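You operate a simulated robot arm through the tools that you are given. There is no shell and no other tool.

Carry out the task below with a simulated two-armed robot. There is one attempt and no reset: what you move stays moved.

## Task
Test the mushroom button while the carriage runs a lease.
Fine: start with the square green button and push the mushroom in on the way; then pull it out, press the square blue button and run home with the square white one.

The check looks at the end state, three seconds after you hand in, the way a careful person would. Anything else that was tipped, shoved, dropped, spilled or broken makes it a failure.

## Robot
Two 7-joint arms with two-finger parallel grippers on one trunk that stands fixed in place. Base frame: the origin is at the foot of the trunk, x ahead of it, y to its left, z up. Lengths are in m, angles in degrees, forces in N, time in s.
The left shoulder is at [0.05, 0.209, 1.446], the right one opposite. With the tool pointing down near the work surface each hand reaches from about 0.3 to 0.92 m from the base axis, measured 20 degrees to its own side. Payload 4.4 kg a hand.
Tool frame (each hand has its own): the origin (TCP) lies between the finger pads and is the grasp point; the fingertips stand 0.023 m ahead of it; z points along the fingers, y is the line along which they close. Largest opening 0.094 m; finger width 0.038, thickness 0.01; the body of the gripper, 0.054 by 0.096 m, starts 0.039 m behind the TCP.
Orientation is that of the tool frame in the base frame, as a unit quaternion [w, x, y, z]. With the fingers straight down and closing along the base's y, the tool's x points along the base's -x, its y along +y and its z along -z.

## Interface
- The arms move only by the tool jog_arm. It takes "left_rows", "right_rows" or both (then of equal length, played together; a hand with none holds still); each is a list of rows, each a list of 7 numbers: the shift along the tool's x, y, z in m, then the turn, a rotation vector about the tool's x, y, z in degrees, then the finger opening in m, from 0 to 0.094. In form: [[tx, ty, tz, wx, wy, wz, fingers], ...]. A call has 1 to 20 rows; each row is the pose to reach, as a shift and turn from the pose commanded when the call began, along the tool's axes at that moment. Each row takes 0.2 s and may step no farther than 0.05 m and 8.6 degrees from the row before; otherwise, or with a gripper value out of range, the whole call is refused. A pose out of reach is approached as far as the arm can. The call stops where the force on the tool passes 40 N (or 10 N more than at its start, if that is more) or the arm is blocked; 0.2 s more then pass. Each finger travels about 0.108 m/s and halts on what it meets, pressing with about 39 N; the grip force reading is that of the motor and also rises with nothing between the fingers. The clock runs only during rows and for 0.2 s after the last one: add rows that repeat a pose to give the fingers time. It gives the time, the measured TCP pose, the force on the tool (base axes), the opening and the grip force at its end, in the units of the frame above (readings bear some noise), with the torque about the TCP (base axes, N m) and any sound that the robot's microphone picked up.
- Cameras (640 x 400 px; columns grow to the right, rows downward): "scene" is now at [0.1513, 0.0368, 1.6362]; the picture's right is [0.39, -0.92, 0.00], its down [-0.35, -0.15, -0.93] and it looks along [0.85, 0.36, -0.37] (base axes); focal length 214 px, centre (320, 200). "left" rides on the left gripper at [0.087, -0.016, -0.074] in its tool frame; the picture's right is [0.18, 0.98, 0.00], its down [-0.58, 0.11, -0.81] and it looks along [-0.79, 0.15, 0.59] (tool axes); focal length 243 px, centre (320, 200). "right" rides on the right gripper at [0.086, 0.016, -0.075] in its tool frame; the picture's right is [-0.18, 0.98, 0.00], its down [-0.58, -0.11, -0.81] and it looks along [-0.79, -0.15, 0.59] (tool axes); focal length 243 px, centre (320, 200). There is no depth. A picture from a camera that has moved, and an enlarged one, comes with that camera's place and axes in the base frame and with its lens.
- capture(camera): a new picture of that camera. The clock stands still meanwhile.
- lift_body(by): slides the trunk up (or, below 0, down) by that many m; the arms and the scene camera ride with it, the base frame stays. It gives what a move gives, with no picture.
- pan_tilt(pan, tilt): turns the head with the scene camera to pan (to the left, within 80 degrees either way) and tilt (down, from -29 to 69), counted from straight ahead of the robot. It gives what a move gives.
- close_up(camera, box): a new picture of the part [left, top, right, bottom] of that camera's present view, enlarged. The clock stands still meanwhile.
- finish_job(): hands the job in; it is judged then, once.

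Nothing tells you positions but the pictures and the camera data. Unless the task says otherwise, let go and move clear before handing in.

The tools are called after "Call:" by a JSON object that holds its "op" and its "data". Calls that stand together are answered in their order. jog_arm: Moves the arms, as the interface text tells. Its arguments: {"type":"object","properties":{"left_rows":{"type":"array","items":{"type":"array","items":{"type":"number"}}},"right_rows":{"type":"array","items":{"type":"array","items":{"type":"number"}}}},"required":[]} The other tools are called the same way: lift_body (by) slides the trunk up or down; pan_tilt (pan, tilt) turns the head that bears the scene camera; capture (camera) takes a picture; close_up (camera, box) takes an enlarged picture of a part of a camera's view; finish_job () hands the job in.

At the start:

```text
clock: 0.0
left_position: [0.4436, 0.4855, 1.5978]
left_tcp_rot: [0.0, -0.001, 1.0, 0.0]
left_ft_force: [-0.3, 1.0, 0.0]
left_torque: [-0.02, -0.01, 0.01]
left_width: 0.0943
left_grip_force: 0.1
right_position: [0.433, 0.0002, 1.6254]
right_tcp_rot: [0.0, 0.001, 1.0, 0.001]
right_ft_force: [0.7, 0.5, -0.5]
right_torque: [-0.01, -0.01, 0.04]
right_width: 0.0943
right_grip_force: 0.0
trunk travel left (down, up): [-0.525, 0.038]
head pan, tilt: [22.8, 22.0]
```

scene: 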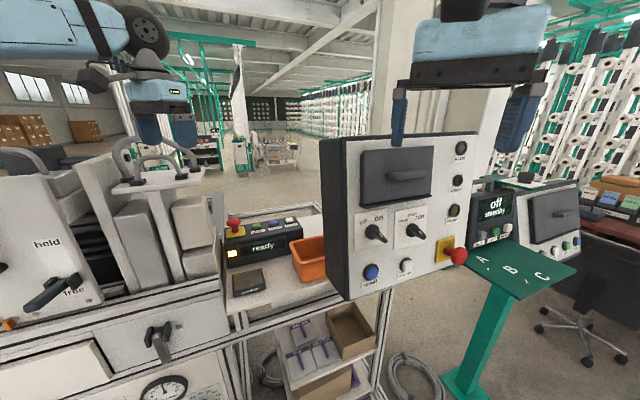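
right: 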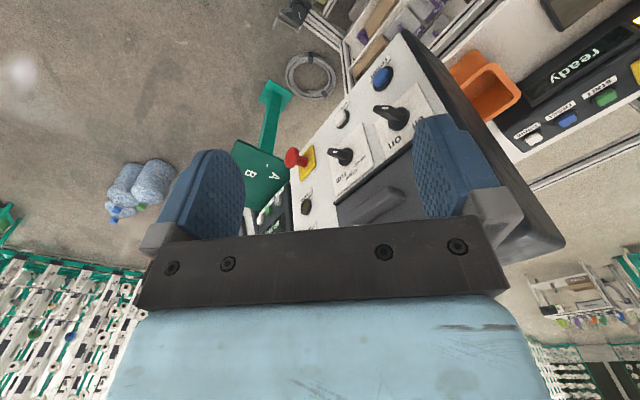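
left: 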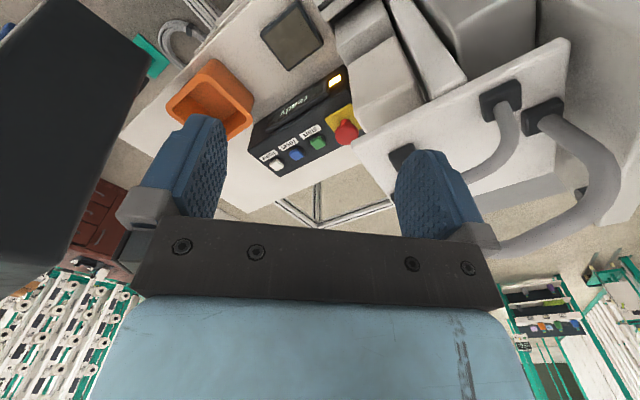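

I see a small console reading "ready" with a red mushroom and coloured buttons, a larger control box with its own red mushroom, and a third "off standby" unit further right. I'll take enlarged pictures to tell them apart before moving.

Call:
{"op": "close_up", "data": {"camera": "scene", "box": [200, 190, 340, 310]}}

Call:
{"op": "close_up", "data": {"camera": "left", "box": [230, 50, 390, 190]}}

Call:
{"op": "close_up", "data": {"camera": "scene", "box": [320, 120, 480, 300]}}

Call:
{"op": "close_up", "data": {"camera": "scene", "box": [460, 170, 640, 290]}}

Call:
{"op": "close_up", "data": {"camera": "right", "box": [480, 0, 640, 170]}}

```text
3.33 times, centred on (270, 250) of scene
camera zoom: at [0.1513, 0.0368, 1.6362], right [0.39, -0.92, 0.0], down [-0.35, -0.15, -0.93], along [0.85, 0.36, -0.37], focal length 715 px, centre (487, 33)
```

zoom: 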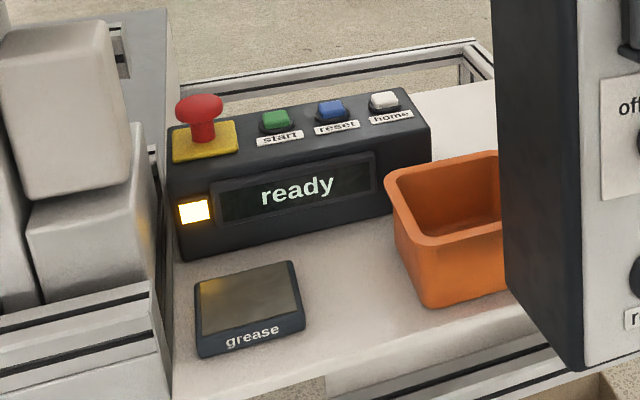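

```text
2.86 times, centred on (310, 120) of left
camera zoom: at [0.3574, 0.4695, 1.673], right [-0.18, 0.98, 0.0], down [0.58, 0.11, 0.81], along [0.79, 0.15, -0.59], focal length 693 px, centre (349, 429)
```

zoom: 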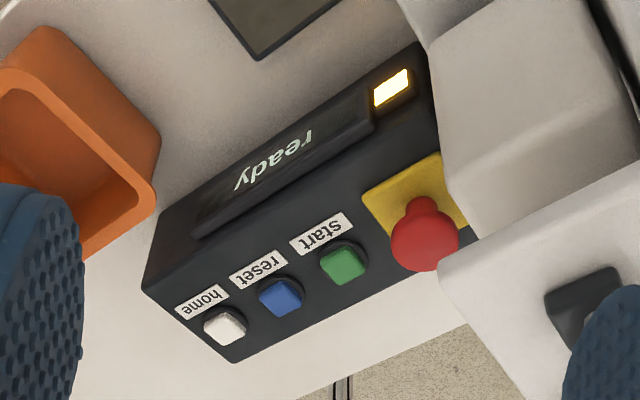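

```text
2.22 times, centred on (400, 210) of scene
camera zoom: at [0.1513, 0.0368, 1.6362], right [0.39, -0.92, 0.0], down [-0.35, -0.15, -0.93], along [0.85, 0.36, -0.37], focal length 477 px, centre (142, 178)
```

zoom: 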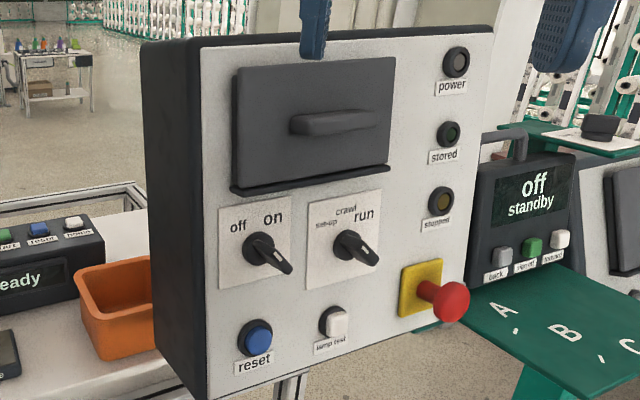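

```text
3.33 times, centred on (550, 230) of scene
camera zoom: at [0.1513, 0.0368, 1.6362], right [0.39, -0.92, 0.0], down [-0.35, -0.15, -0.93], along [0.85, 0.36, -0.37], focal length 715 px, centre (-447, 100)
```

zoom: 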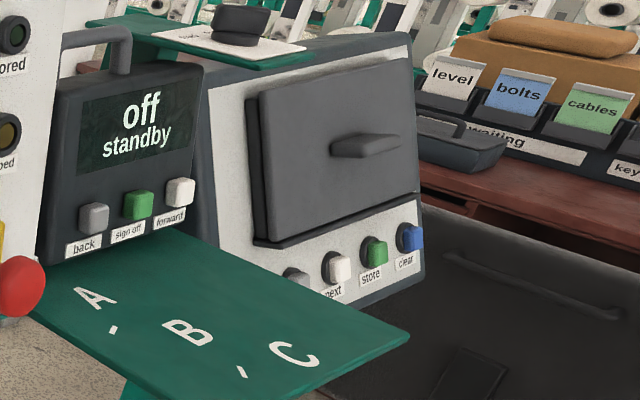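

```text
2.35 times, centred on (560, 85) of right
camera zoom: at [0.346, 0.0167, 1.6968], right [0.18, 0.98, 0.0], down [0.58, -0.11, 0.81], along [0.79, -0.15, -0.59], focal length 571 px, centre (-245, 471)
```

zoom: 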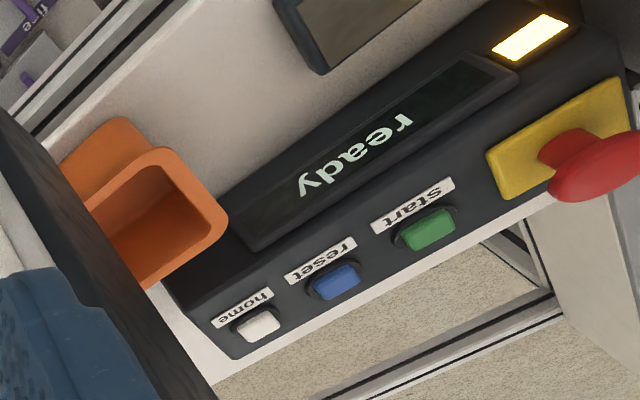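

The "ready" console carries green start, blue reset, white home and a red mushroom on yellow, which matches the task wording. I'll look around at the machine on the left to find the carriage and its path.

Call:
{"op": "pan_tilt", "data": {"pan": 50, "tilt": 35}}

Call:
{"op": "capture", "data": {"camera": "scene"}}

```text
clock: 0.9
left_position: [0.4435, 0.4849, 1.5978]
left_tcp_rot: [0.0, 0.0, 1.0, 0.0]
left_ft_force: [0.2, 0.0, -0.4]
left_torque: [-0.01, 0.02, 0.01]
left_width: 0.0942
left_grip_force: 0.0
right_position: [0.4324, 0.0005, 1.6231]
right_tcp_rot: [-0.001, 0.0, 1.0, 0.0]
right_ft_force: [0.0, 0.0, -0.4]
right_torque: [0.0, -0.03, -0.01]
right_width: 0.094
right_grip_force: 0.1
trunk travel left (down, up): [-0.525, 0.038]
head pan, tilt: [50.0, 35.0]
```

```text
taken
camera scene: at [0.1224, 0.0682, 1.6157], right [0.77, -0.64, 0.0], down [-0.37, -0.44, -0.82], along [0.53, 0.63, -0.57], focal length 214 px, centre (320, 200)
```

scene: 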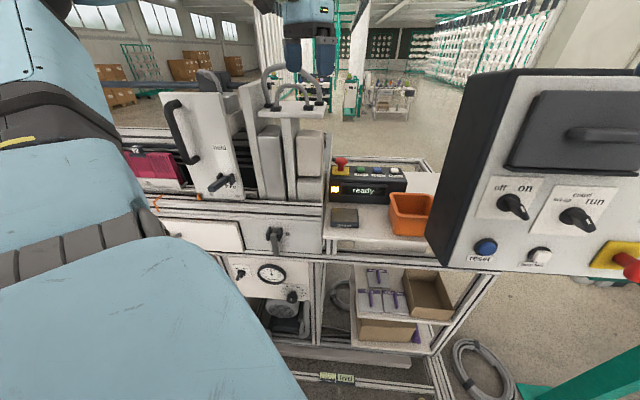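

Call:
{"op": "close_up", "data": {"camera": "scene", "box": [110, 60, 430, 260]}}

Call:
{"op": "pan_tilt", "data": {"pan": 75, "tilt": 30}}

Call:
{"op": "capture", "data": {"camera": "scene"}}

```text
2.00 times, centred on (270, 160) of scene
camera zoom: at [0.1224, 0.0682, 1.6157], right [0.77, -0.64, 0.0], down [-0.37, -0.44, -0.82], along [0.53, 0.63, -0.57], focal length 429 px, centre (420, 280)
```

zoom: 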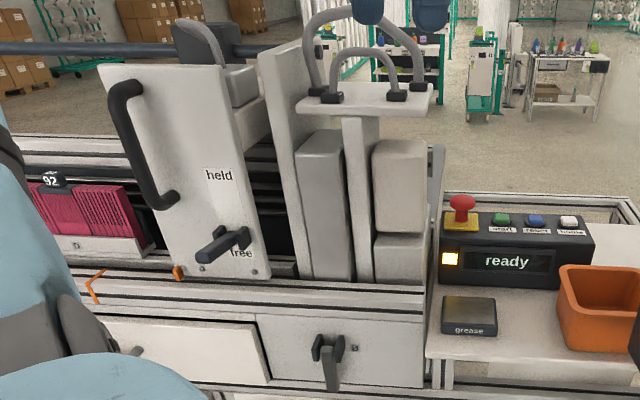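

```text
clock: 1.8
left_position: [0.4443, 0.4844, 1.5977]
left_tcp_rot: [0.0, -0.001, 1.0, 0.0]
left_ft_force: [0.2, 0.8, -0.3]
left_torque: [0.0, 0.02, 0.0]
left_width: 0.0943
left_grip_force: 0.0
right_position: [0.4323, -0.0009, 1.6242]
right_tcp_rot: [0.0, 0.0, 1.0, -0.001]
right_ft_force: [-0.2, 0.8, -0.5]
right_torque: [0.02, 0.0, 0.02]
right_width: 0.0941
right_grip_force: 0.0
trunk travel left (down, up): [-0.525, 0.038]
head pan, tilt: [75.0, 30.0]
```

```text
taken
camera scene: at [0.0892, 0.0881, 1.6234], right [0.97, -0.26, 0.0], down [-0.13, -0.48, -0.87], along [0.22, 0.84, -0.5], focal length 214 px, centre (320, 200)
```

scene: 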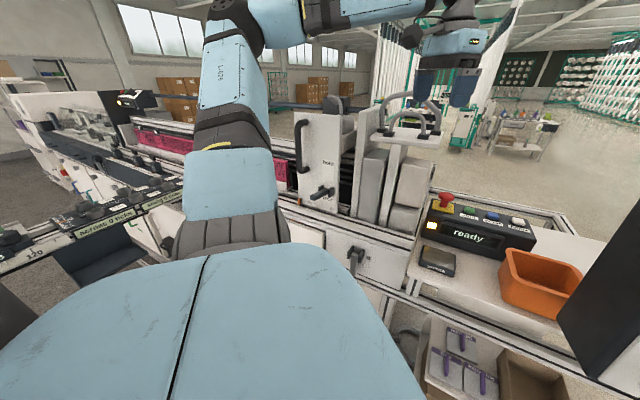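

Call:
{"op": "close_up", "data": {"camera": "scene", "box": [0, 80, 220, 280]}}

Call:
{"op": "close_up", "data": {"camera": "scene", "box": [280, 80, 440, 220]}}

Call:
{"op": "close_up", "data": {"camera": "scene", "box": [400, 170, 560, 310]}}

Call:
{"op": "close_up", "data": {"camera": "scene", "box": [60, 190, 200, 280]}}

```text
2.00 times, centred on (110, 180) of scene
camera zoom: at [0.0892, 0.0881, 1.6234], right [0.97, -0.26, 0.0], down [-0.13, -0.48, -0.87], along [0.22, 0.84, -0.5], focal length 429 px, centre (740, 240)
```

zoom: 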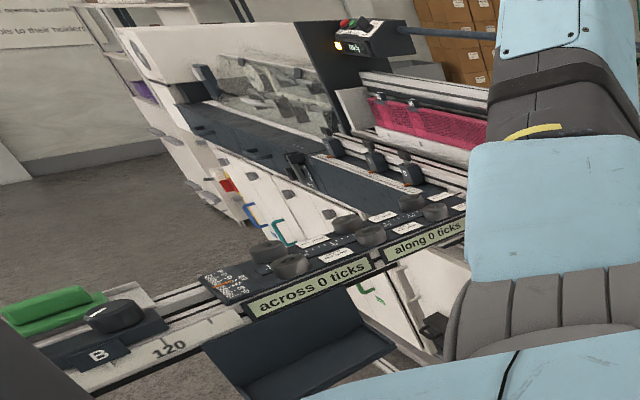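

```text
2.86 times, centred on (360, 150) of scene
camera zoom: at [0.0892, 0.0881, 1.6234], right [0.97, -0.26, 0.0], down [-0.13, -0.48, -0.87], along [0.22, 0.84, -0.5], focal length 613 px, centre (206, 343)
```

zoom: 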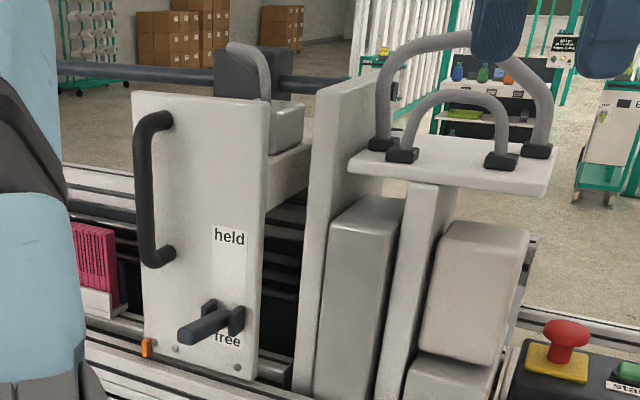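

```text
2.86 times, centred on (480, 240) of scene
camera zoom: at [0.0892, 0.0881, 1.6234], right [0.97, -0.26, 0.0], down [-0.13, -0.48, -0.87], along [0.22, 0.84, -0.5], focal length 613 px, centre (-137, 86)
```

zoom: 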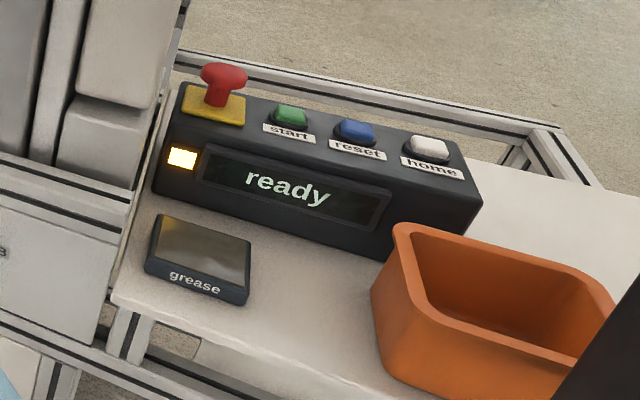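

```text
4.44 times, centred on (130, 235) of scene
camera zoom: at [0.0892, 0.0881, 1.6234], right [0.97, -0.26, 0.0], down [-0.13, -0.48, -0.87], along [0.22, 0.84, -0.5], focal length 953 px, centre (1164, 44)
```

zoom: 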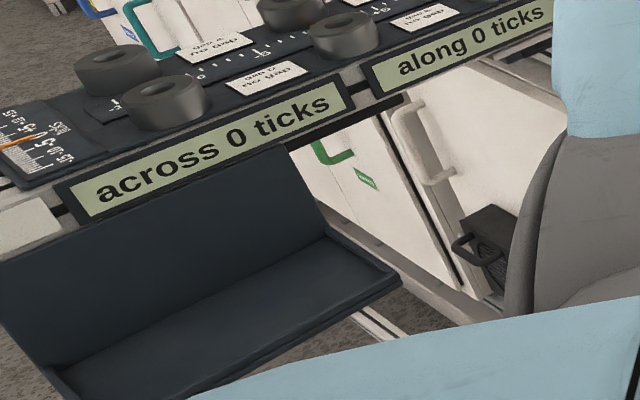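

Call:
{"op": "close_up", "data": {"camera": "scene", "box": [105, 80, 165, 120]}}

Call:
{"op": "close_up", "data": {"camera": "scene", "box": [60, 80, 220, 180]}}

Call:
{"op": "pan_tilt", "data": {"pan": 80, "tilt": 15}}

Call:
{"op": "capture", "data": {"camera": "scene"}}

```text
10.00 times, centred on (135, 100) of scene
camera zoom: at [0.0892, 0.0881, 1.6234], right [0.97, -0.26, 0.0], down [-0.13, -0.48, -0.87], along [0.22, 0.84, -0.5], focal length 2145 px, centre (2170, 1200)
```

zoom: 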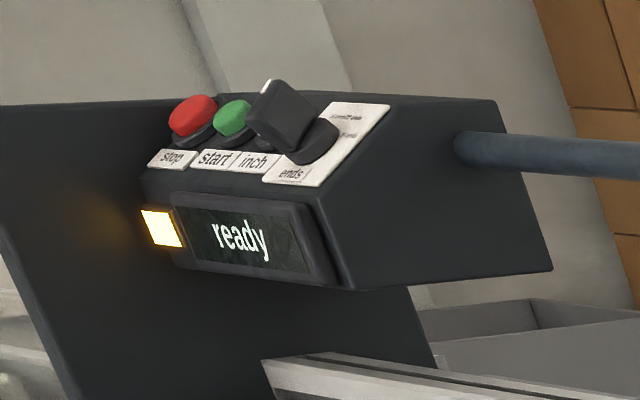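

```text
4.00 times, centred on (140, 130) of scene
camera zoom: at [0.0892, 0.0881, 1.6234], right [0.97, -0.26, 0.0], down [-0.13, -0.48, -0.87], along [0.22, 0.84, -0.5], focal length 858 px, centre (1040, 480)
```

zoom: 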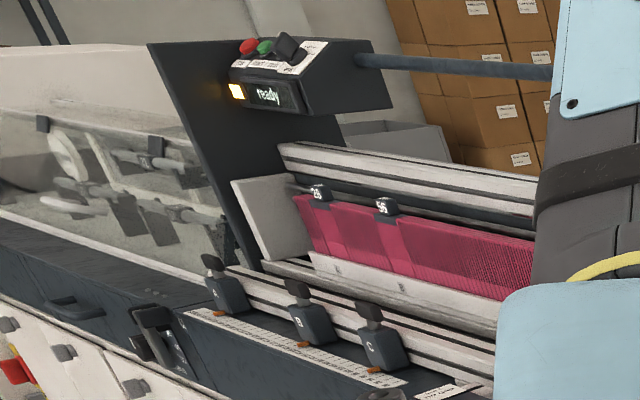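

```text
clock: 2.6
left_position: [0.4448, 0.485, 1.5974]
left_tcp_rot: [0.001, -0.001, 1.0, 0.001]
left_ft_force: [0.3, 0.2, -0.1]
left_torque: [0.0, 0.01, 0.03]
left_width: 0.094
left_grip_force: 0.1
right_position: [0.4323, 0.0009, 1.6235]
right_tcp_rot: [-0.001, 0.0, 1.0, 0.0]
right_ft_force: [0.0, 0.1, -0.1]
right_torque: [0.03, 0.0, 0.0]
right_width: 0.0939
right_grip_force: 0.0
trunk travel left (down, up): [-0.525, 0.038]
head pan, tilt: [80.0, 15.0]
```

```text
taken
camera scene: at [0.082, 0.0928, 1.6476], right [0.98, -0.17, 0.0], down [-0.05, -0.26, -0.97], along [0.17, 0.95, -0.26], focal length 214 px, centre (320, 200)
```

scene: 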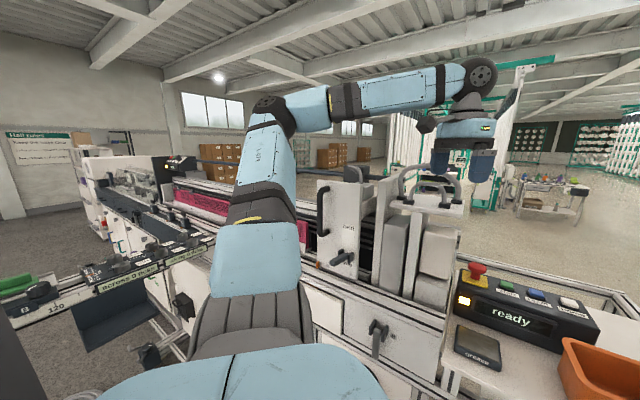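

Call:
{"op": "close_up", "data": {"camera": "scene", "box": [0, 125, 80, 175]}}

Call:
{"op": "close_up", "data": {"camera": "scene", "box": [280, 150, 480, 300]}}

Call:
{"op": "close_up", "data": {"camera": "left", "box": [160, 0, 420, 180]}}

```text
8.00 times, centred on (40, 150) of scene
camera zoom: at [0.082, 0.0928, 1.6476], right [0.98, -0.17, 0.0], down [-0.05, -0.26, -0.97], along [0.17, 0.95, -0.26], focal length 1716 px, centre (2560, 600)
```

zoom: 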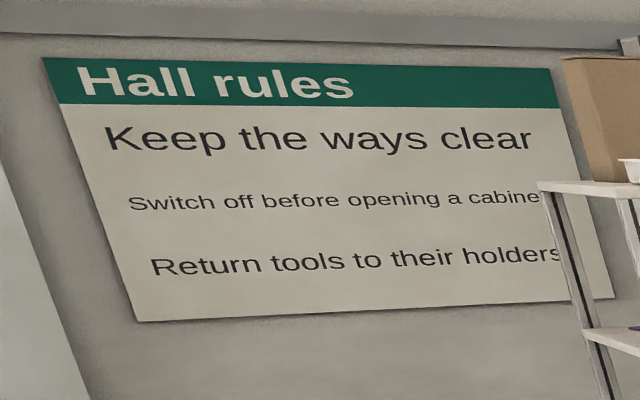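

```text
2.67 times, centred on (380, 225) of scene
camera zoom: at [0.082, 0.0928, 1.6476], right [0.98, -0.17, 0.0], down [-0.05, -0.26, -0.97], along [0.17, 0.95, -0.26], focal length 572 px, centre (160, 133)
```

zoom: 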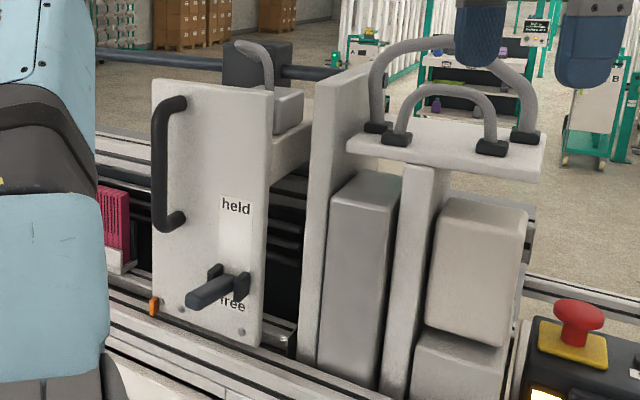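

```text
2.22 times, centred on (290, 90) of left
camera zoom: at [0.3574, 0.4694, 1.673], right [-0.18, 0.98, 0.0], down [0.58, 0.11, 0.81], along [0.79, 0.15, -0.59], focal length 539 px, centre (387, 444)
```

zoom: 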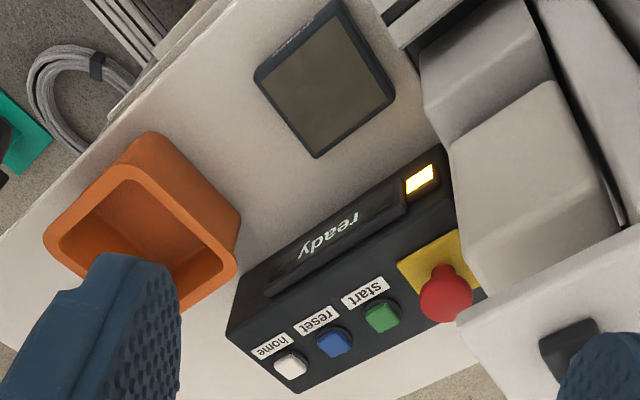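

Call:
{"op": "pan_tilt", "data": {"pan": 40, "tilt": 25}}

Call:
{"op": "close_up", "data": {"camera": "scene", "box": [100, 60, 420, 260]}}

Call:
{"op": "close_up", "data": {"camera": "scene", "box": [180, 80, 340, 180]}}

Call:
{"op": "close_up", "data": {"camera": "left", "box": [320, 20, 600, 200]}}

```text
clock: 3.6
left_position: [0.4445, 0.4849, 1.5989]
left_tcp_rot: [0.0, -0.001, 1.0, 0.0]
left_ft_force: [0.0, 0.5, -0.8]
left_torque: [-0.04, -0.01, 0.0]
left_width: 0.0941
left_grip_force: 0.1
right_position: [0.4322, 0.0004, 1.6246]
right_tcp_rot: [0.0, 0.0, 1.0, 0.0]
right_ft_force: [-0.7, -0.3, 0.6]
right_torque: [-0.02, -0.03, 0.0]
right_width: 0.094
right_grip_force: 0.2
trunk travel left (down, up): [-0.525, 0.038]
head pan, tilt: [40.0, 25.0]
```

```text
2.00 times, centred on (260, 160) of scene
camera zoom: at [0.1362, 0.0601, 1.6314], right [0.64, -0.77, 0.0], down [-0.32, -0.27, -0.91], along [0.69, 0.58, -0.42], focal length 429 px, centre (440, 280)
```

zoom: 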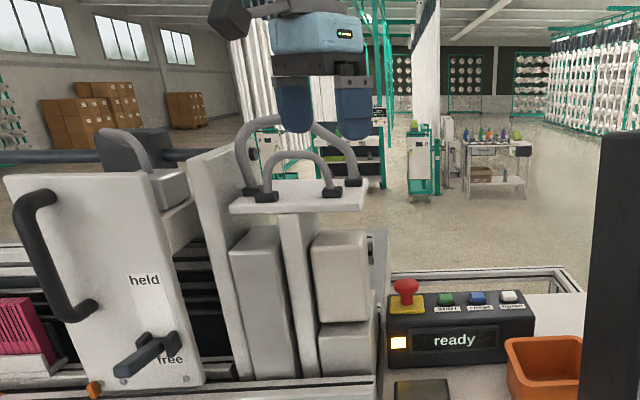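

```text
4.00 times, centred on (260, 130) of scene
camera zoom: at [0.1362, 0.0601, 1.6314], right [0.64, -0.77, 0.0], down [-0.32, -0.27, -0.91], along [0.69, 0.58, -0.42], focal length 858 px, centre (560, 480)
```

zoom: 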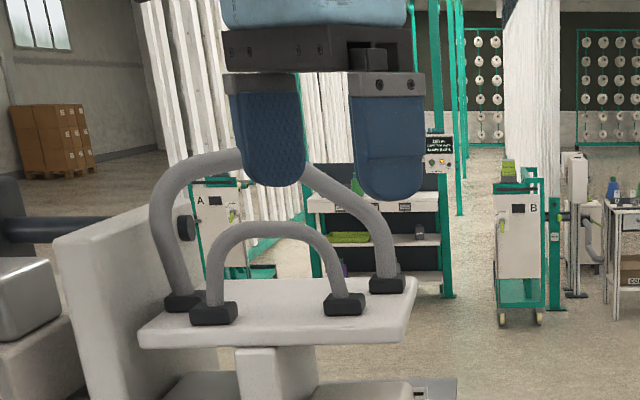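

```text
2.22 times, centred on (460, 110) of left
camera zoom: at [0.3574, 0.4694, 1.6731], right [-0.18, 0.98, 0.0], down [0.58, 0.11, 0.81], along [0.79, 0.15, -0.59], focal length 539 px, centre (9, 400)
```

zoom: 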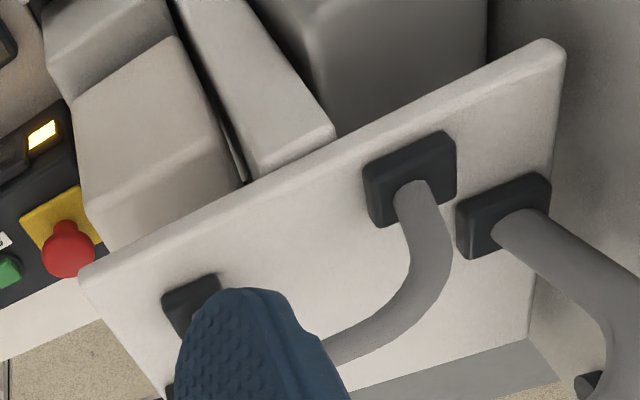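

The console sits at about (0.65–0.80, 0.44–0.58, 1.25), running at 45° to my axes, with the machine's tray and handles close on the mushroom's left. I'll turn the left hand about 90° and edge it away from the tray, so its camera faces away from that side.

Call:
{"op": "jog_arm", "data": {"left_rows": [[0, -0.01, 0, 0, 0, -8, 0.05], [0, -0.02, 0, 0, 0, -16, 0.0], [0, -0.03, 0, 0, 0, -24, 0], [0, -0.04, 0, 0, 0, -32, 0], [0, -0.05, 0, 0, 0, -40, 0], [0, -0.05, 0, 0, 0, -48, 0], [0, -0.05, 0, 0, 0, -56, 0], [0, -0.05, 0, 0, 0, -64, 0], [0, -0.05, 0, 0, 0, -72, 0], [0, -0.05, 0, 0, 0, -80, 0], [0, -0.05, 0, 0, 0, -88, 0], [0, -0.05, 0, 0, 0, -90, 0]]}}

Call:
{"op": "capture", "data": {"camera": "left"}}

Call:
{"op": "capture", "data": {"camera": "scene"}}

```text
clock: 6.2
left_position: [0.4441, 0.4364, 1.5982]
left_tcp_rot: [0.001, 0.708, -0.707, 0.0]
left_ft_force: [-0.1, -0.3, -0.1]
left_torque: [-0.01, -0.02, 0.0]
left_width: 0.0
left_grip_force: 39.4
right_position: [0.4316, 0.0011, 1.6241]
right_tcp_rot: [0.0, -0.001, 1.0, 0.0]
right_ft_force: [1.1, -0.1, -0.8]
right_torque: [0.02, 0.0, 0.0]
right_width: 0.0939
right_grip_force: 0.0
trunk travel left (down, up): [-0.525, 0.038]
head pan, tilt: [40.0, 25.0]
```

```text
taken
camera left: at [0.4601, 0.349, 1.6729], right [-0.98, -0.19, 0.0], down [-0.11, 0.58, 0.81], along [-0.15, 0.79, -0.59], focal length 243 px, centre (320, 200)
```

left: 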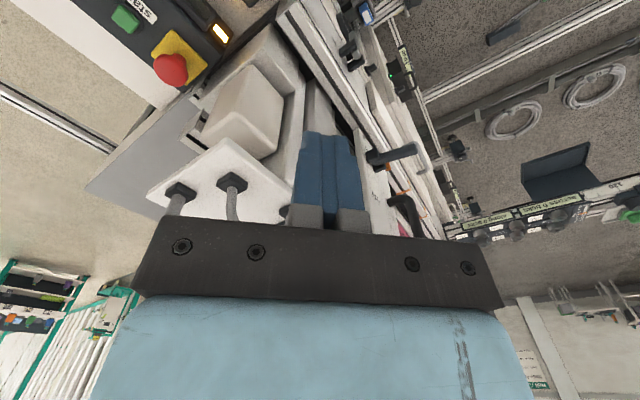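

```text
taken
camera scene: at [0.1363, 0.0602, 1.6314], right [0.64, -0.77, 0.0], down [-0.32, -0.27, -0.91], along [0.69, 0.58, -0.42], focal length 214 px, centre (320, 200)
```

scene: 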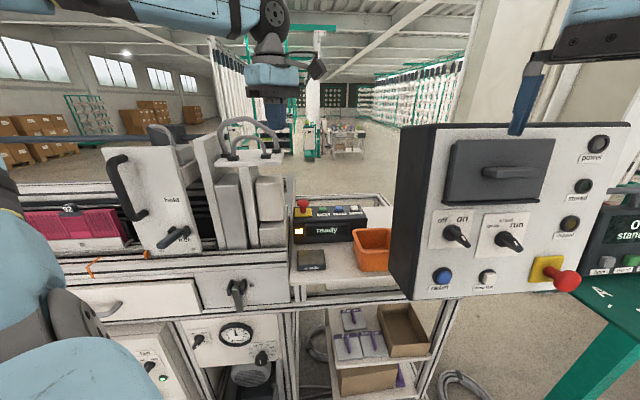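

The turn worked cleanly. Next I move the hand out to about (0.70, 0.42, 1.53), to the right of the tray, so its camera can view the console from close by.

Call:
{"op": "jog_arm", "data": {"left_rows": [[0.0, -0.04, 0.0, 0, 0, 0, 0], [0.0, -0.085, 0.0, 0, 0, 0, 0], [0.0, -0.13, 0.01, 0, 0, 0, 0], [0.005, -0.17, 0.02, 0, 0, 0, 0], [0.01, -0.21, 0.04, 0, 0, 0, 0], [0.01, -0.25, 0.06, 0, 0, 0, 0], [0.01, -0.26, 0.07, 0, 0, 0, 0]]}}

Call:
{"op": "capture", "data": {"camera": "left"}}

Call:
{"op": "capture", "data": {"camera": "scene"}}

```text
clock: 7.8
left_position: [0.7049, 0.4252, 1.5309]
left_tcp_rot: [0.0, 0.708, -0.706, -0.001]
left_ft_force: [0.5, -0.2, 0.4]
left_torque: [0.0, 0.02, 0.01]
left_width: 0.0
left_grip_force: 38.9
right_position: [0.4334, 0.0012, 1.6236]
right_tcp_rot: [0.001, 0.0, 1.0, 0.0]
right_ft_force: [-1.2, -0.2, -0.1]
right_torque: [0.02, 0.02, 0.01]
right_width: 0.0939
right_grip_force: 0.1
trunk travel left (down, up): [-0.525, 0.038]
head pan, tilt: [40.0, 25.0]
```

```text
taken
camera left: at [0.7206, 0.3397, 1.6049], right [-0.98, -0.19, 0.0], down [-0.11, 0.58, 0.81], along [-0.15, 0.79, -0.59], focal length 243 px, centre (320, 200)
```

left: 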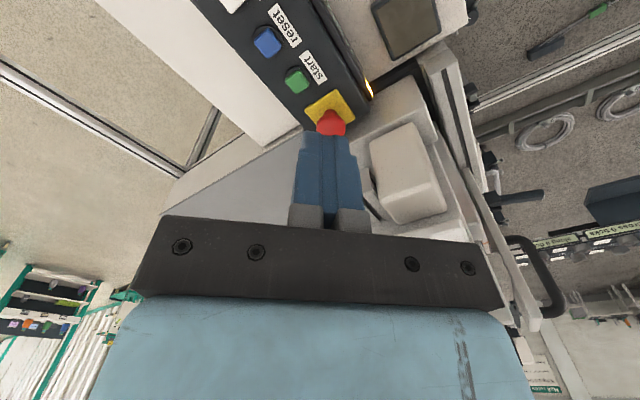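

```text
taken
camera scene: at [0.1364, 0.0604, 1.6314], right [0.64, -0.77, 0.0], down [-0.32, -0.27, -0.91], along [0.69, 0.58, -0.42], focal length 214 px, centre (320, 200)
```

scene: 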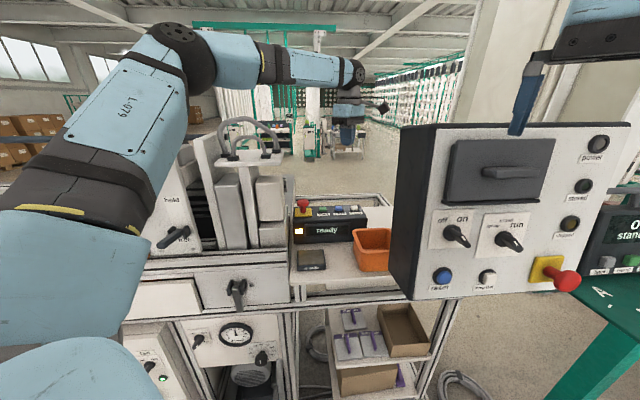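

Call:
{"op": "close_up", "data": {"camera": "left", "box": [200, 0, 400, 150]}}

Call:
{"op": "close_up", "data": {"camera": "scene", "box": [280, 180, 380, 250]}}

```text
2.67 times, centred on (300, 75) of left
camera zoom: at [0.7206, 0.3397, 1.6049], right [-0.98, -0.19, 0.0], down [-0.11, 0.58, 0.81], along [-0.15, 0.79, -0.59], focal length 647 px, centre (373, 533)
```

zoom: 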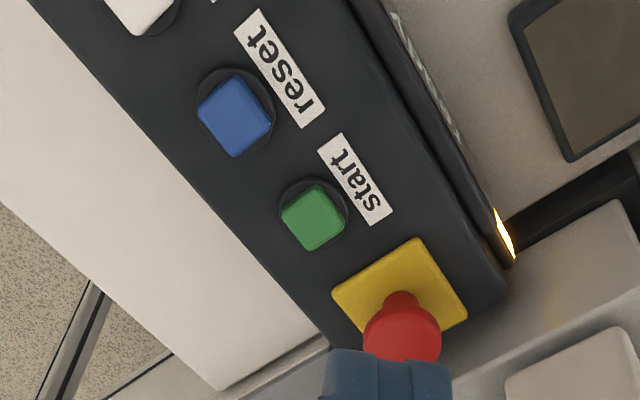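

```text
5.71 times, centred on (330, 215) of scene
camera zoom: at [0.1364, 0.0604, 1.6314], right [0.64, -0.77, 0.0], down [-0.32, -0.27, -0.91], along [0.69, 0.58, -0.42], focal length 1226 px, centre (263, 114)
```

zoom: 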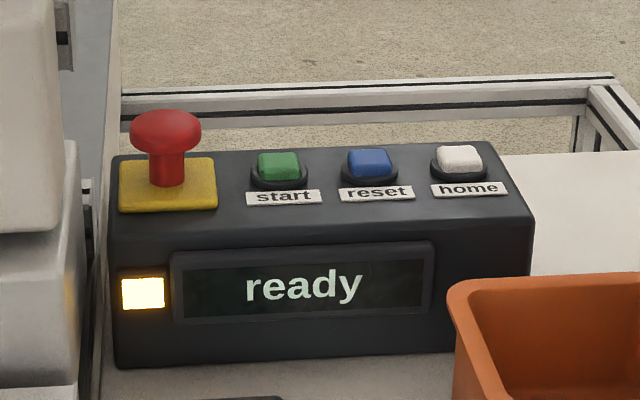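

The close views put the button tops near z 1.241, with start at (0.720, 0.536), reset at (0.764, 0.489), home at (0.809, 0.444), and the mushroom head at (0.658, 0.582, 1.275). I'll lean the hand 25° away from the tray and stop a few centimetres above start.

Call:
{"op": "jog_arm", "data": {"left_rows": [[0, 0, 0.0, 0, -8.3, 0, 0], [-0.02, 0, 0.02, 0, -16.6, 0, 0], [-0.05, -0.005, 0.05, 0, -25, 0, 0], [-0.085, -0.01, 0.08, 0, -25, 0, 0], [-0.118, -0.0145, 0.11, 0, -25, 0, 0], [-0.118, -0.0145, 0.15, 0, -25, 0, 0], [-0.118, -0.0145, 0.18, 0, -25, 0, 0], [-0.118, -0.0145, 0.2, 0, -25, 0, 0], [-0.118, -0.0145, 0.21, 0, -25, 0, 0]]}}

Call:
{"op": "capture", "data": {"camera": "left"}}

Call:
{"op": "capture", "data": {"camera": "scene"}}

Call:
{"op": "close_up", "data": {"camera": "scene", "box": [200, 60, 400, 260]}}

```text
clock: 9.8
left_position: [0.7188, 0.544, 1.3176]
left_tcp_rot: [-0.152, 0.691, -0.69, -0.153]
left_ft_force: [0.2, 0.1, 0.0]
left_torque: [-0.02, -0.01, -0.02]
left_width: 0.0
left_grip_force: 38.5
right_position: [0.4309, 0.0003, 1.6242]
right_tcp_rot: [0.0, 0.001, 1.0, 0.0]
right_ft_force: [0.9, 0.5, 0.4]
right_torque: [0.02, 0.03, 0.0]
right_width: 0.0938
right_grip_force: 0.1
trunk travel left (down, up): [-0.525, 0.038]
head pan, tilt: [40.0, 25.0]
```

```text
taken
camera left: at [0.7345, 0.4346, 1.3489], right [-0.98, -0.17, -0.08], down [-0.11, 0.19, 0.98], along [-0.15, 0.97, -0.2], focal length 243 px, centre (320, 200)
```

left: 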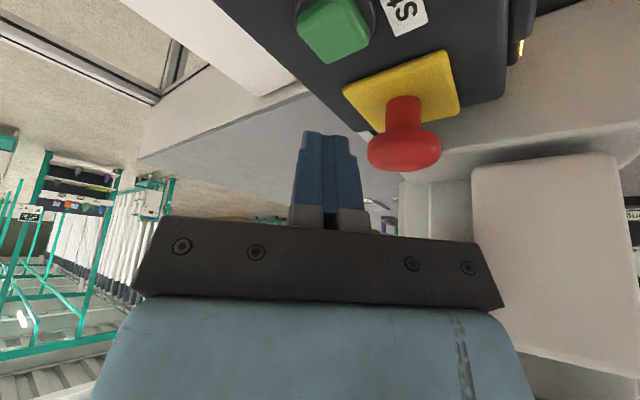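

```text
taken
camera scene: at [0.1366, 0.0597, 1.6314], right [0.64, -0.77, 0.0], down [-0.32, -0.27, -0.91], along [0.69, 0.58, -0.42], focal length 214 px, centre (320, 200)
```

scene: 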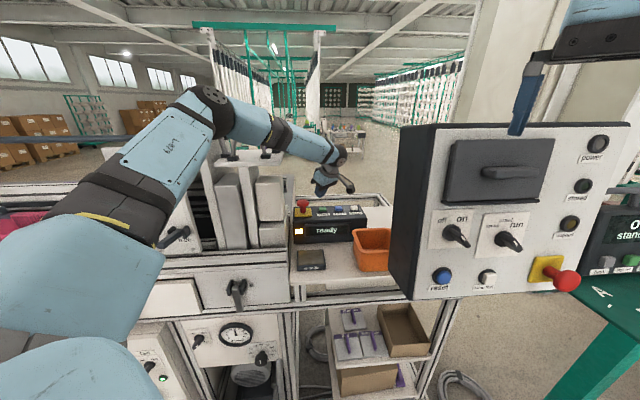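

```text
2.00 times, centred on (300, 160) of scene
camera zoom: at [0.1366, 0.0597, 1.6314], right [0.64, -0.77, 0.0], down [-0.32, -0.27, -0.91], along [0.69, 0.58, -0.42], focal length 429 px, centre (360, 280)
```

zoom: 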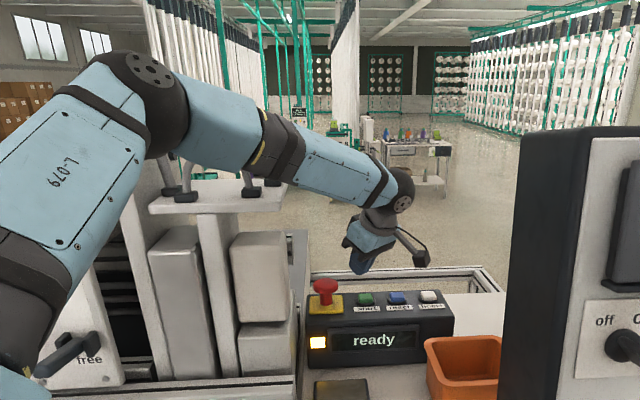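

The hand is above the green start button, and the forearm passes within several centimetres of the tray edge. To gain clearance before going to the mushroom, I'll raise the trunk slightly and lean the hand a little more.

Call:
{"op": "lift_body", "data": {"by": 0.035}}

Call:
{"op": "jog_arm", "data": {"left_rows": [[0, 0, 0, 0, -4, 0, 0], [0, 0, 0, 0, -8, 0, 0]]}}

Call:
{"op": "close_up", "data": {"camera": "scene", "box": [200, 60, 400, 260]}}

```text
clock: 10.6
left_position: [0.7176, 0.5447, 1.3533]
left_tcp_rot: [-0.152, 0.691, -0.69, -0.153]
left_ft_force: [-1.2, 0.3, 0.8]
left_torque: [-0.02, 0.02, 0.0]
left_width: 0.0
left_grip_force: 38.9
right_position: [0.4325, -0.0002, 1.6583]
right_tcp_rot: [0.0, 0.0, 1.0, 0.0]
right_ft_force: [0.7, -0.9, 0.3]
right_torque: [-0.03, 0.03, -0.01]
right_width: 0.0941
right_grip_force: 0.0
trunk travel left (down, up): [-0.56, 0.003]
head pan, tilt: [40.0, 25.0]
```

```text
clock: 11.2
left_position: [0.7186, 0.543, 1.3526]
left_tcp_rot: [-0.201, 0.679, -0.677, -0.201]
left_ft_force: [0.7, 0.2, 0.1]
left_torque: [0.03, -0.01, -0.02]
left_width: 0.0
left_grip_force: 39.3
right_position: [0.4333, -0.0007, 1.6595]
right_tcp_rot: [0.0, 0.0, 1.0, 0.001]
right_ft_force: [-0.7, 0.6, -0.8]
right_torque: [0.0, -0.02, 0.02]
right_width: 0.0939
right_grip_force: 0.1
trunk travel left (down, up): [-0.56, 0.003]
head pan, tilt: [40.0, 25.0]
```

```text
2.00 times, centred on (300, 160) of scene
camera zoom: at [0.1367, 0.0593, 1.6664], right [0.64, -0.77, 0.0], down [-0.32, -0.27, -0.91], along [0.69, 0.58, -0.42], focal length 429 px, centre (360, 280)
```

zoom: 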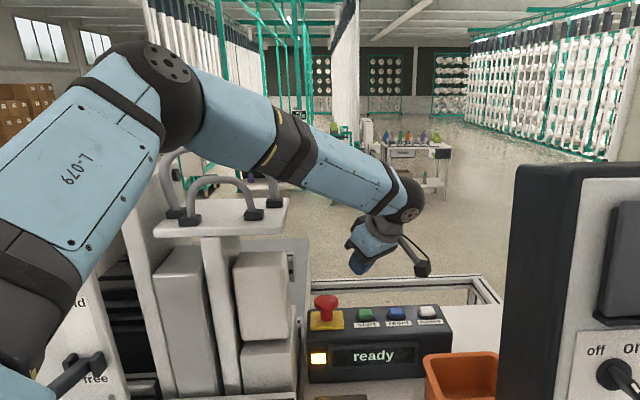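

Clearance is better now. I'll lower the fingertip to about 7 mm above the green start button and check alignment.

Call:
{"op": "jog_arm", "data": {"left_rows": [[0.015, 0, 0.02, 0, 0, 0, 0], [0.029, -0.001, 0.04, 0, 0, 0, 0], [0.04, -0.001, 0.055, 0, 0, 0, 0], [0.044, -0.001, 0.0604, 0, 0, 0, 0]]}}

Call:
{"op": "close_up", "data": {"camera": "scene", "box": [280, 160, 400, 250]}}

Call:
{"op": "capture", "data": {"camera": "left"}}

```text
clock: 12.2
left_position: [0.72, 0.5394, 1.2776]
left_tcp_rot: [-0.201, 0.679, -0.677, -0.201]
left_ft_force: [0.3, -0.3, 1.1]
left_torque: [-0.01, 0.01, 0.05]
left_width: 0.0002
left_grip_force: 39.1
right_position: [0.4318, -0.0009, 1.6571]
right_tcp_rot: [0.001, 0.001, 1.0, -0.001]
right_ft_force: [0.1, -0.4, 0.1]
right_torque: [-0.01, -0.04, -0.01]
right_width: 0.0941
right_grip_force: 0.1
trunk travel left (down, up): [-0.56, 0.003]
head pan, tilt: [40.0, 25.0]
```

```text
4.44 times, centred on (340, 205) of scene
camera zoom: at [0.1361, 0.06, 1.6665], right [0.64, -0.77, 0.0], down [-0.32, -0.27, -0.91], along [0.69, 0.58, -0.42], focal length 953 px, centre (231, 178)
```

zoom: 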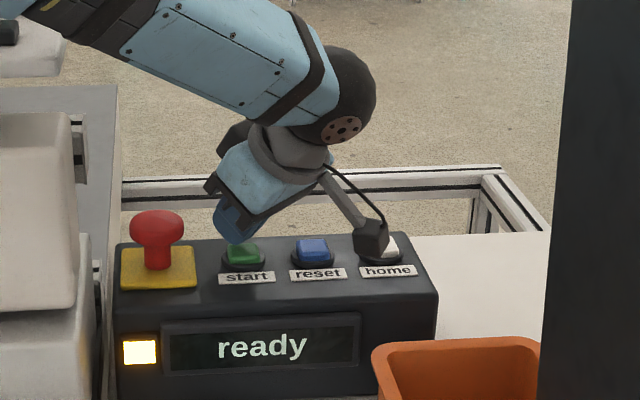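

```text
taken
camera left: at [0.7363, 0.4267, 1.2933], right [-0.98, -0.16, -0.1], down [-0.11, 0.05, 0.99], along [-0.15, 0.99, -0.06], focal length 243 px, centre (320, 200)
```

left: 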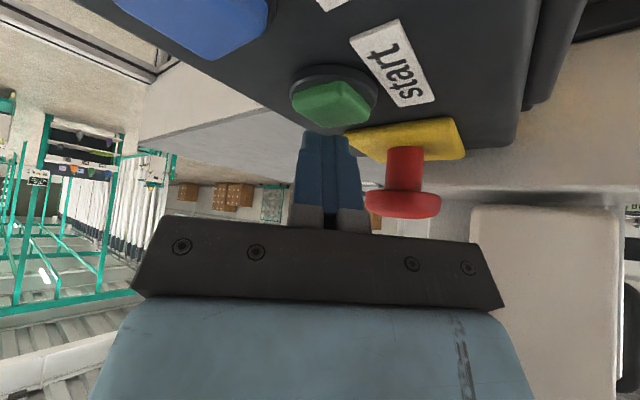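

The tip is right over the green button and the display still reads "ready". I'll press in small steps and back off.

Call:
{"op": "jog_arm", "data": {"left_rows": [[0.0038, 0, 0.0059, 0, 0, 0, 0], [0.0059, 0, 0.0092, 0, 0, 0, 0], [0.0071, 0, 0.0109, 0, 0, 0, 0], [0.0038, 0, 0.0059, 0, 0, 0, 0], [-0.0054, 0, -0.0084, 0, 0, 0, 0]]}}

Call:
{"op": "close_up", "data": {"camera": "scene", "box": [100, 80, 400, 260]}}

```text
clock: 13.4
left_position: [0.7193, 0.5414, 1.2862]
left_tcp_rot: [-0.2, 0.679, -0.677, -0.202]
left_ft_force: [0.2, 1.1, -0.1]
left_torque: [0.01, 0.02, 0.04]
left_width: 0.0
left_grip_force: 39.1
right_position: [0.4331, 0.0025, 1.6579]
right_tcp_rot: [0.001, 0.0, 1.0, 0.0]
right_ft_force: [-1.0, -0.5, 0.3]
right_torque: [0.0, 0.0, -0.01]
right_width: 0.094
right_grip_force: 0.1
trunk travel left (down, up): [-0.56, 0.003]
head pan, tilt: [40.0, 25.0]
heard: click
```

```text
2.13 times, centred on (250, 170) of scene
camera zoom: at [0.1363, 0.061, 1.666], right [0.64, -0.77, 0.0], down [-0.32, -0.27, -0.91], along [0.69, 0.58, -0.42], focal length 458 px, centre (469, 264)
```

zoom: 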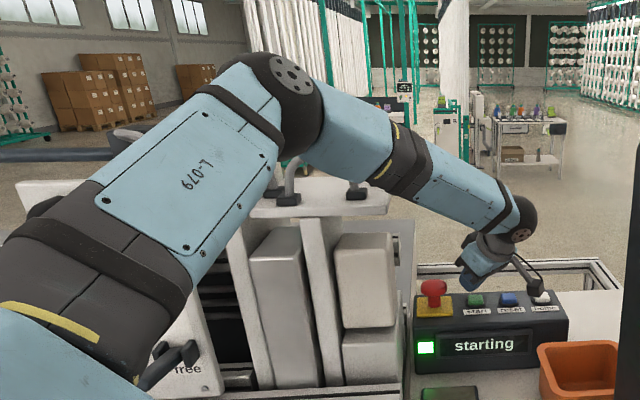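

The display now reads "starting" with a green lamp. I'll move up and over the mushroom, staying above it, and check whether the carriage is running.

Call:
{"op": "jog_arm", "data": {"left_rows": [[-0.0163, 0, -0.0252, 0, 0, 0, 0], [-0.0393, 0.02, -0.0329, 0, 0, 0, 0], [-0.0535, 0.045, -0.0237, 0, 0, 0, 0], [-0.0636, 0.061, -0.0171, 0, 0, 0, 0]]}}

Call:
{"op": "capture", "data": {"camera": "scene"}}

Call:
{"op": "close_up", "data": {"camera": "scene", "box": [260, 150, 400, 250]}}

Call:
{"op": "capture", "data": {"camera": "left"}}

```text
clock: 14.4
left_position: [0.6571, 0.5841, 1.3367]
left_tcp_rot: [0.202, -0.678, 0.678, 0.201]
left_ft_force: [-0.5, 0.1, 0.2]
left_torque: [0.0, 0.01, -0.01]
left_width: 0.0001
left_grip_force: 38.6
right_position: [0.4317, 0.0011, 1.6584]
right_tcp_rot: [0.0, 0.001, 1.0, 0.001]
right_ft_force: [0.5, 0.6, -0.5]
right_torque: [0.0, -0.01, 0.0]
right_width: 0.0942
right_grip_force: 0.1
trunk travel left (down, up): [-0.56, 0.003]
head pan, tilt: [40.0, 25.0]
```

```text
taken
camera scene: at [0.136, 0.0601, 1.6664], right [0.64, -0.77, 0.0], down [-0.32, -0.27, -0.91], along [0.69, 0.58, -0.42], focal length 214 px, centre (320, 200)
```

scene: 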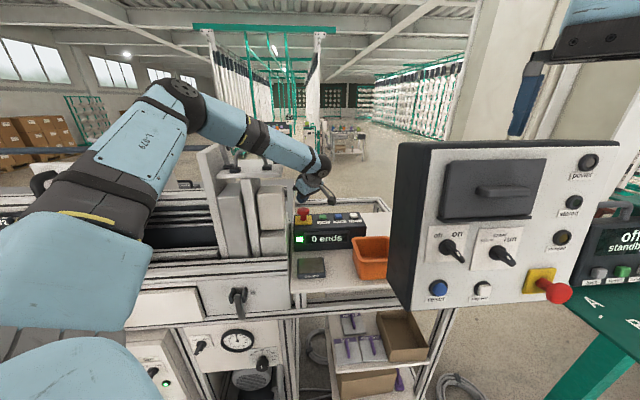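

```text
4.00 times, centred on (330, 200) of scene
camera zoom: at [0.136, 0.0601, 1.6664], right [0.64, -0.77, 0.0], down [-0.32, -0.27, -0.91], along [0.69, 0.58, -0.42], focal length 858 px, centre (280, 200)
```

zoom: 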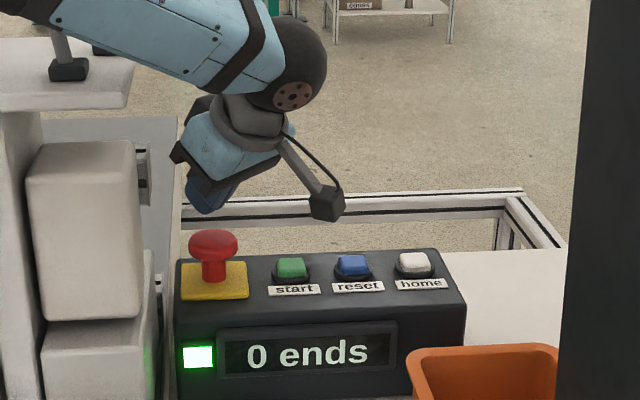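

```text
taken
camera left: at [0.6742, 0.471, 1.3531], right [-0.98, -0.15, -0.1], down [-0.11, 0.05, 0.99], along [-0.15, 0.99, -0.06], focal length 243 px, centre (320, 200)
```

left: 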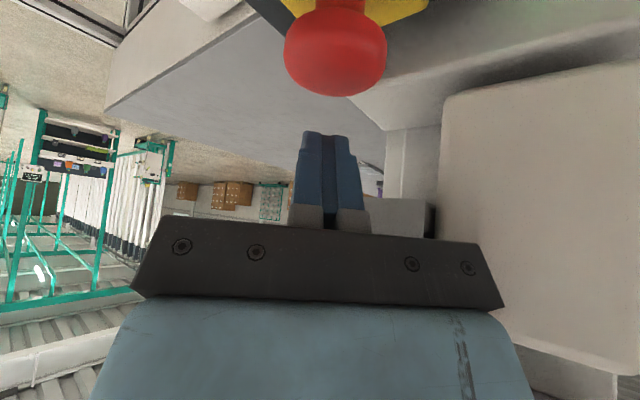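

The carriage has set off and the display reads "0 ends" with the green lamp, so it is running. I push the mushroom straight down now.

Call:
{"op": "jog_arm", "data": {"left_rows": [[0.0082, 0, 0.0126, 0, 0, 0, 0], [0.0136, 0, 0.021, 0, 0, 0, 0], [0.0169, 0, 0.026, 0, 0, 0, 0], [0.0191, 0, 0.0294, 0, 0, 0, 0], [0.0212, 0, 0.0327, 0, 0, 0, 0]]}}

Call:
{"op": "capture", "data": {"camera": "scene"}}

Call:
{"op": "close_up", "data": {"camera": "scene", "box": [260, 150, 400, 250]}}

```text
clock: 15.8
left_position: [0.6593, 0.5842, 1.3077]
left_tcp_rot: [-0.208, 0.679, -0.676, -0.198]
left_ft_force: [-2.2, 0.9, 18.6]
left_torque: [-0.03, 0.09, 0.1]
left_width: 0.0001
left_grip_force: 39.0
right_position: [0.4289, -0.0015, 1.6594]
right_tcp_rot: [0.001, 0.001, 1.0, 0.001]
right_ft_force: [-0.5, 0.0, 0.8]
right_torque: [0.01, -0.02, 0.03]
right_width: 0.094
right_grip_force: 0.0
trunk travel left (down, up): [-0.56, 0.003]
head pan, tilt: [40.0, 25.0]
heard: click
stopped in row 5 (left hand): the force on the tool passed its limit at 42 N (the readings are from after the stop); the commanded pose is now the measured one
```

```text
taken
camera scene: at [0.1327, 0.0578, 1.6667], right [0.64, -0.77, 0.0], down [-0.32, -0.27, -0.91], along [0.7, 0.58, -0.42], focal length 214 px, centre (320, 200)
```

scene: 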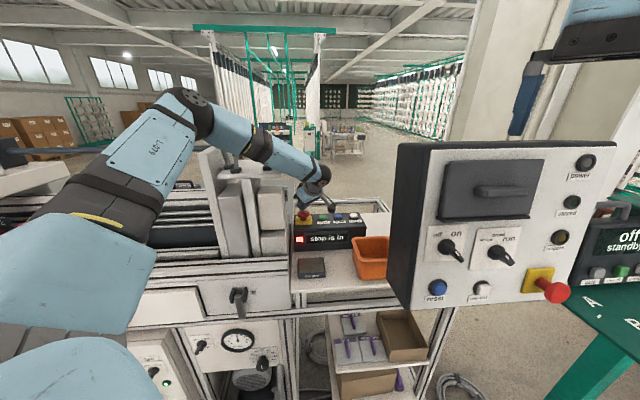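

```text
4.00 times, centred on (330, 200) of scene
camera zoom: at [0.1327, 0.0578, 1.6667], right [0.64, -0.77, 0.0], down [-0.32, -0.27, -0.91], along [0.7, 0.58, -0.42], focal length 858 px, centre (280, 200)
```

zoom: 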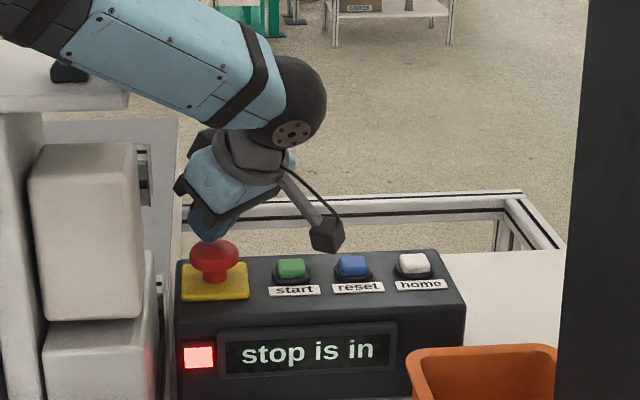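

The display reads "stop is in" with a red lamp, so the mushroom is latched down. I'll lift off, open the fingers around the head, and line up to grip it.

Call:
{"op": "jog_arm", "data": {"left_rows": [[-0.0109, 0, -0.0168, 0, 0, 0, 0], [-0.0149, 0, -0.0321, 0, 0, 0, 0.065], [-0.0107, 0.001, -0.0348, 0, 0, 0, 0.065], [-0.0107, 0.001, -0.0348, 0, 0, 0, 0.065], [-0.0107, 0.001, -0.0348, 0, 0, 0, 0.065]]}}

Call:
{"op": "capture", "data": {"camera": "left"}}

Call:
{"op": "close_up", "data": {"camera": "scene", "box": [260, 150, 400, 250]}}

```text
clock: 17.0
left_position: [0.6588, 0.5751, 1.3363]
left_tcp_rot: [-0.205, 0.679, -0.676, -0.199]
left_ft_force: [0.0, -0.3, 0.6]
left_torque: [-0.02, 0.0, 0.01]
left_width: 0.0651
left_grip_force: 0.1
right_position: [0.4313, -0.0003, 1.6587]
right_tcp_rot: [0.0, 0.0, 1.0, 0.0]
right_ft_force: [-0.4, -0.2, -0.4]
right_torque: [0.04, 0.02, 0.01]
right_width: 0.0942
right_grip_force: 0.0
trunk travel left (down, up): [-0.56, 0.003]
head pan, tilt: [40.0, 25.0]
```

```text
taken
camera left: at [0.6744, 0.4621, 1.3535], right [-0.98, -0.15, -0.11], down [-0.12, 0.04, 0.99], along [-0.15, 0.99, -0.06], focal length 243 px, centre (320, 200)
```

left: 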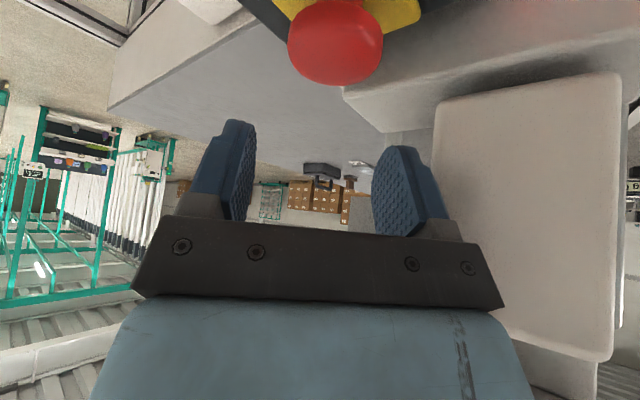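

```text
4.00 times, centred on (330, 200) of scene
camera zoom: at [0.1353, 0.0593, 1.6665], right [0.64, -0.77, 0.0], down [-0.32, -0.27, -0.91], along [0.69, 0.58, -0.42], focal length 858 px, centre (280, 200)
```

zoom: 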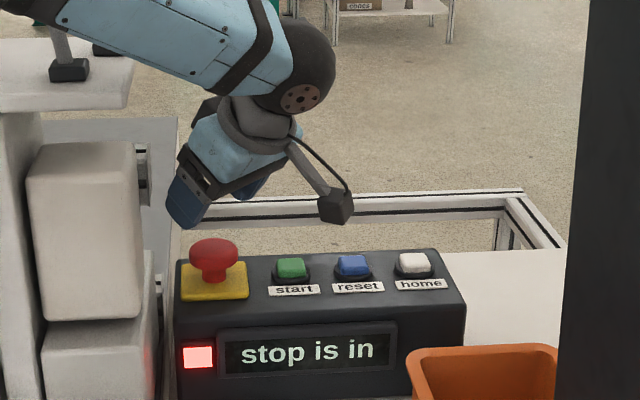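

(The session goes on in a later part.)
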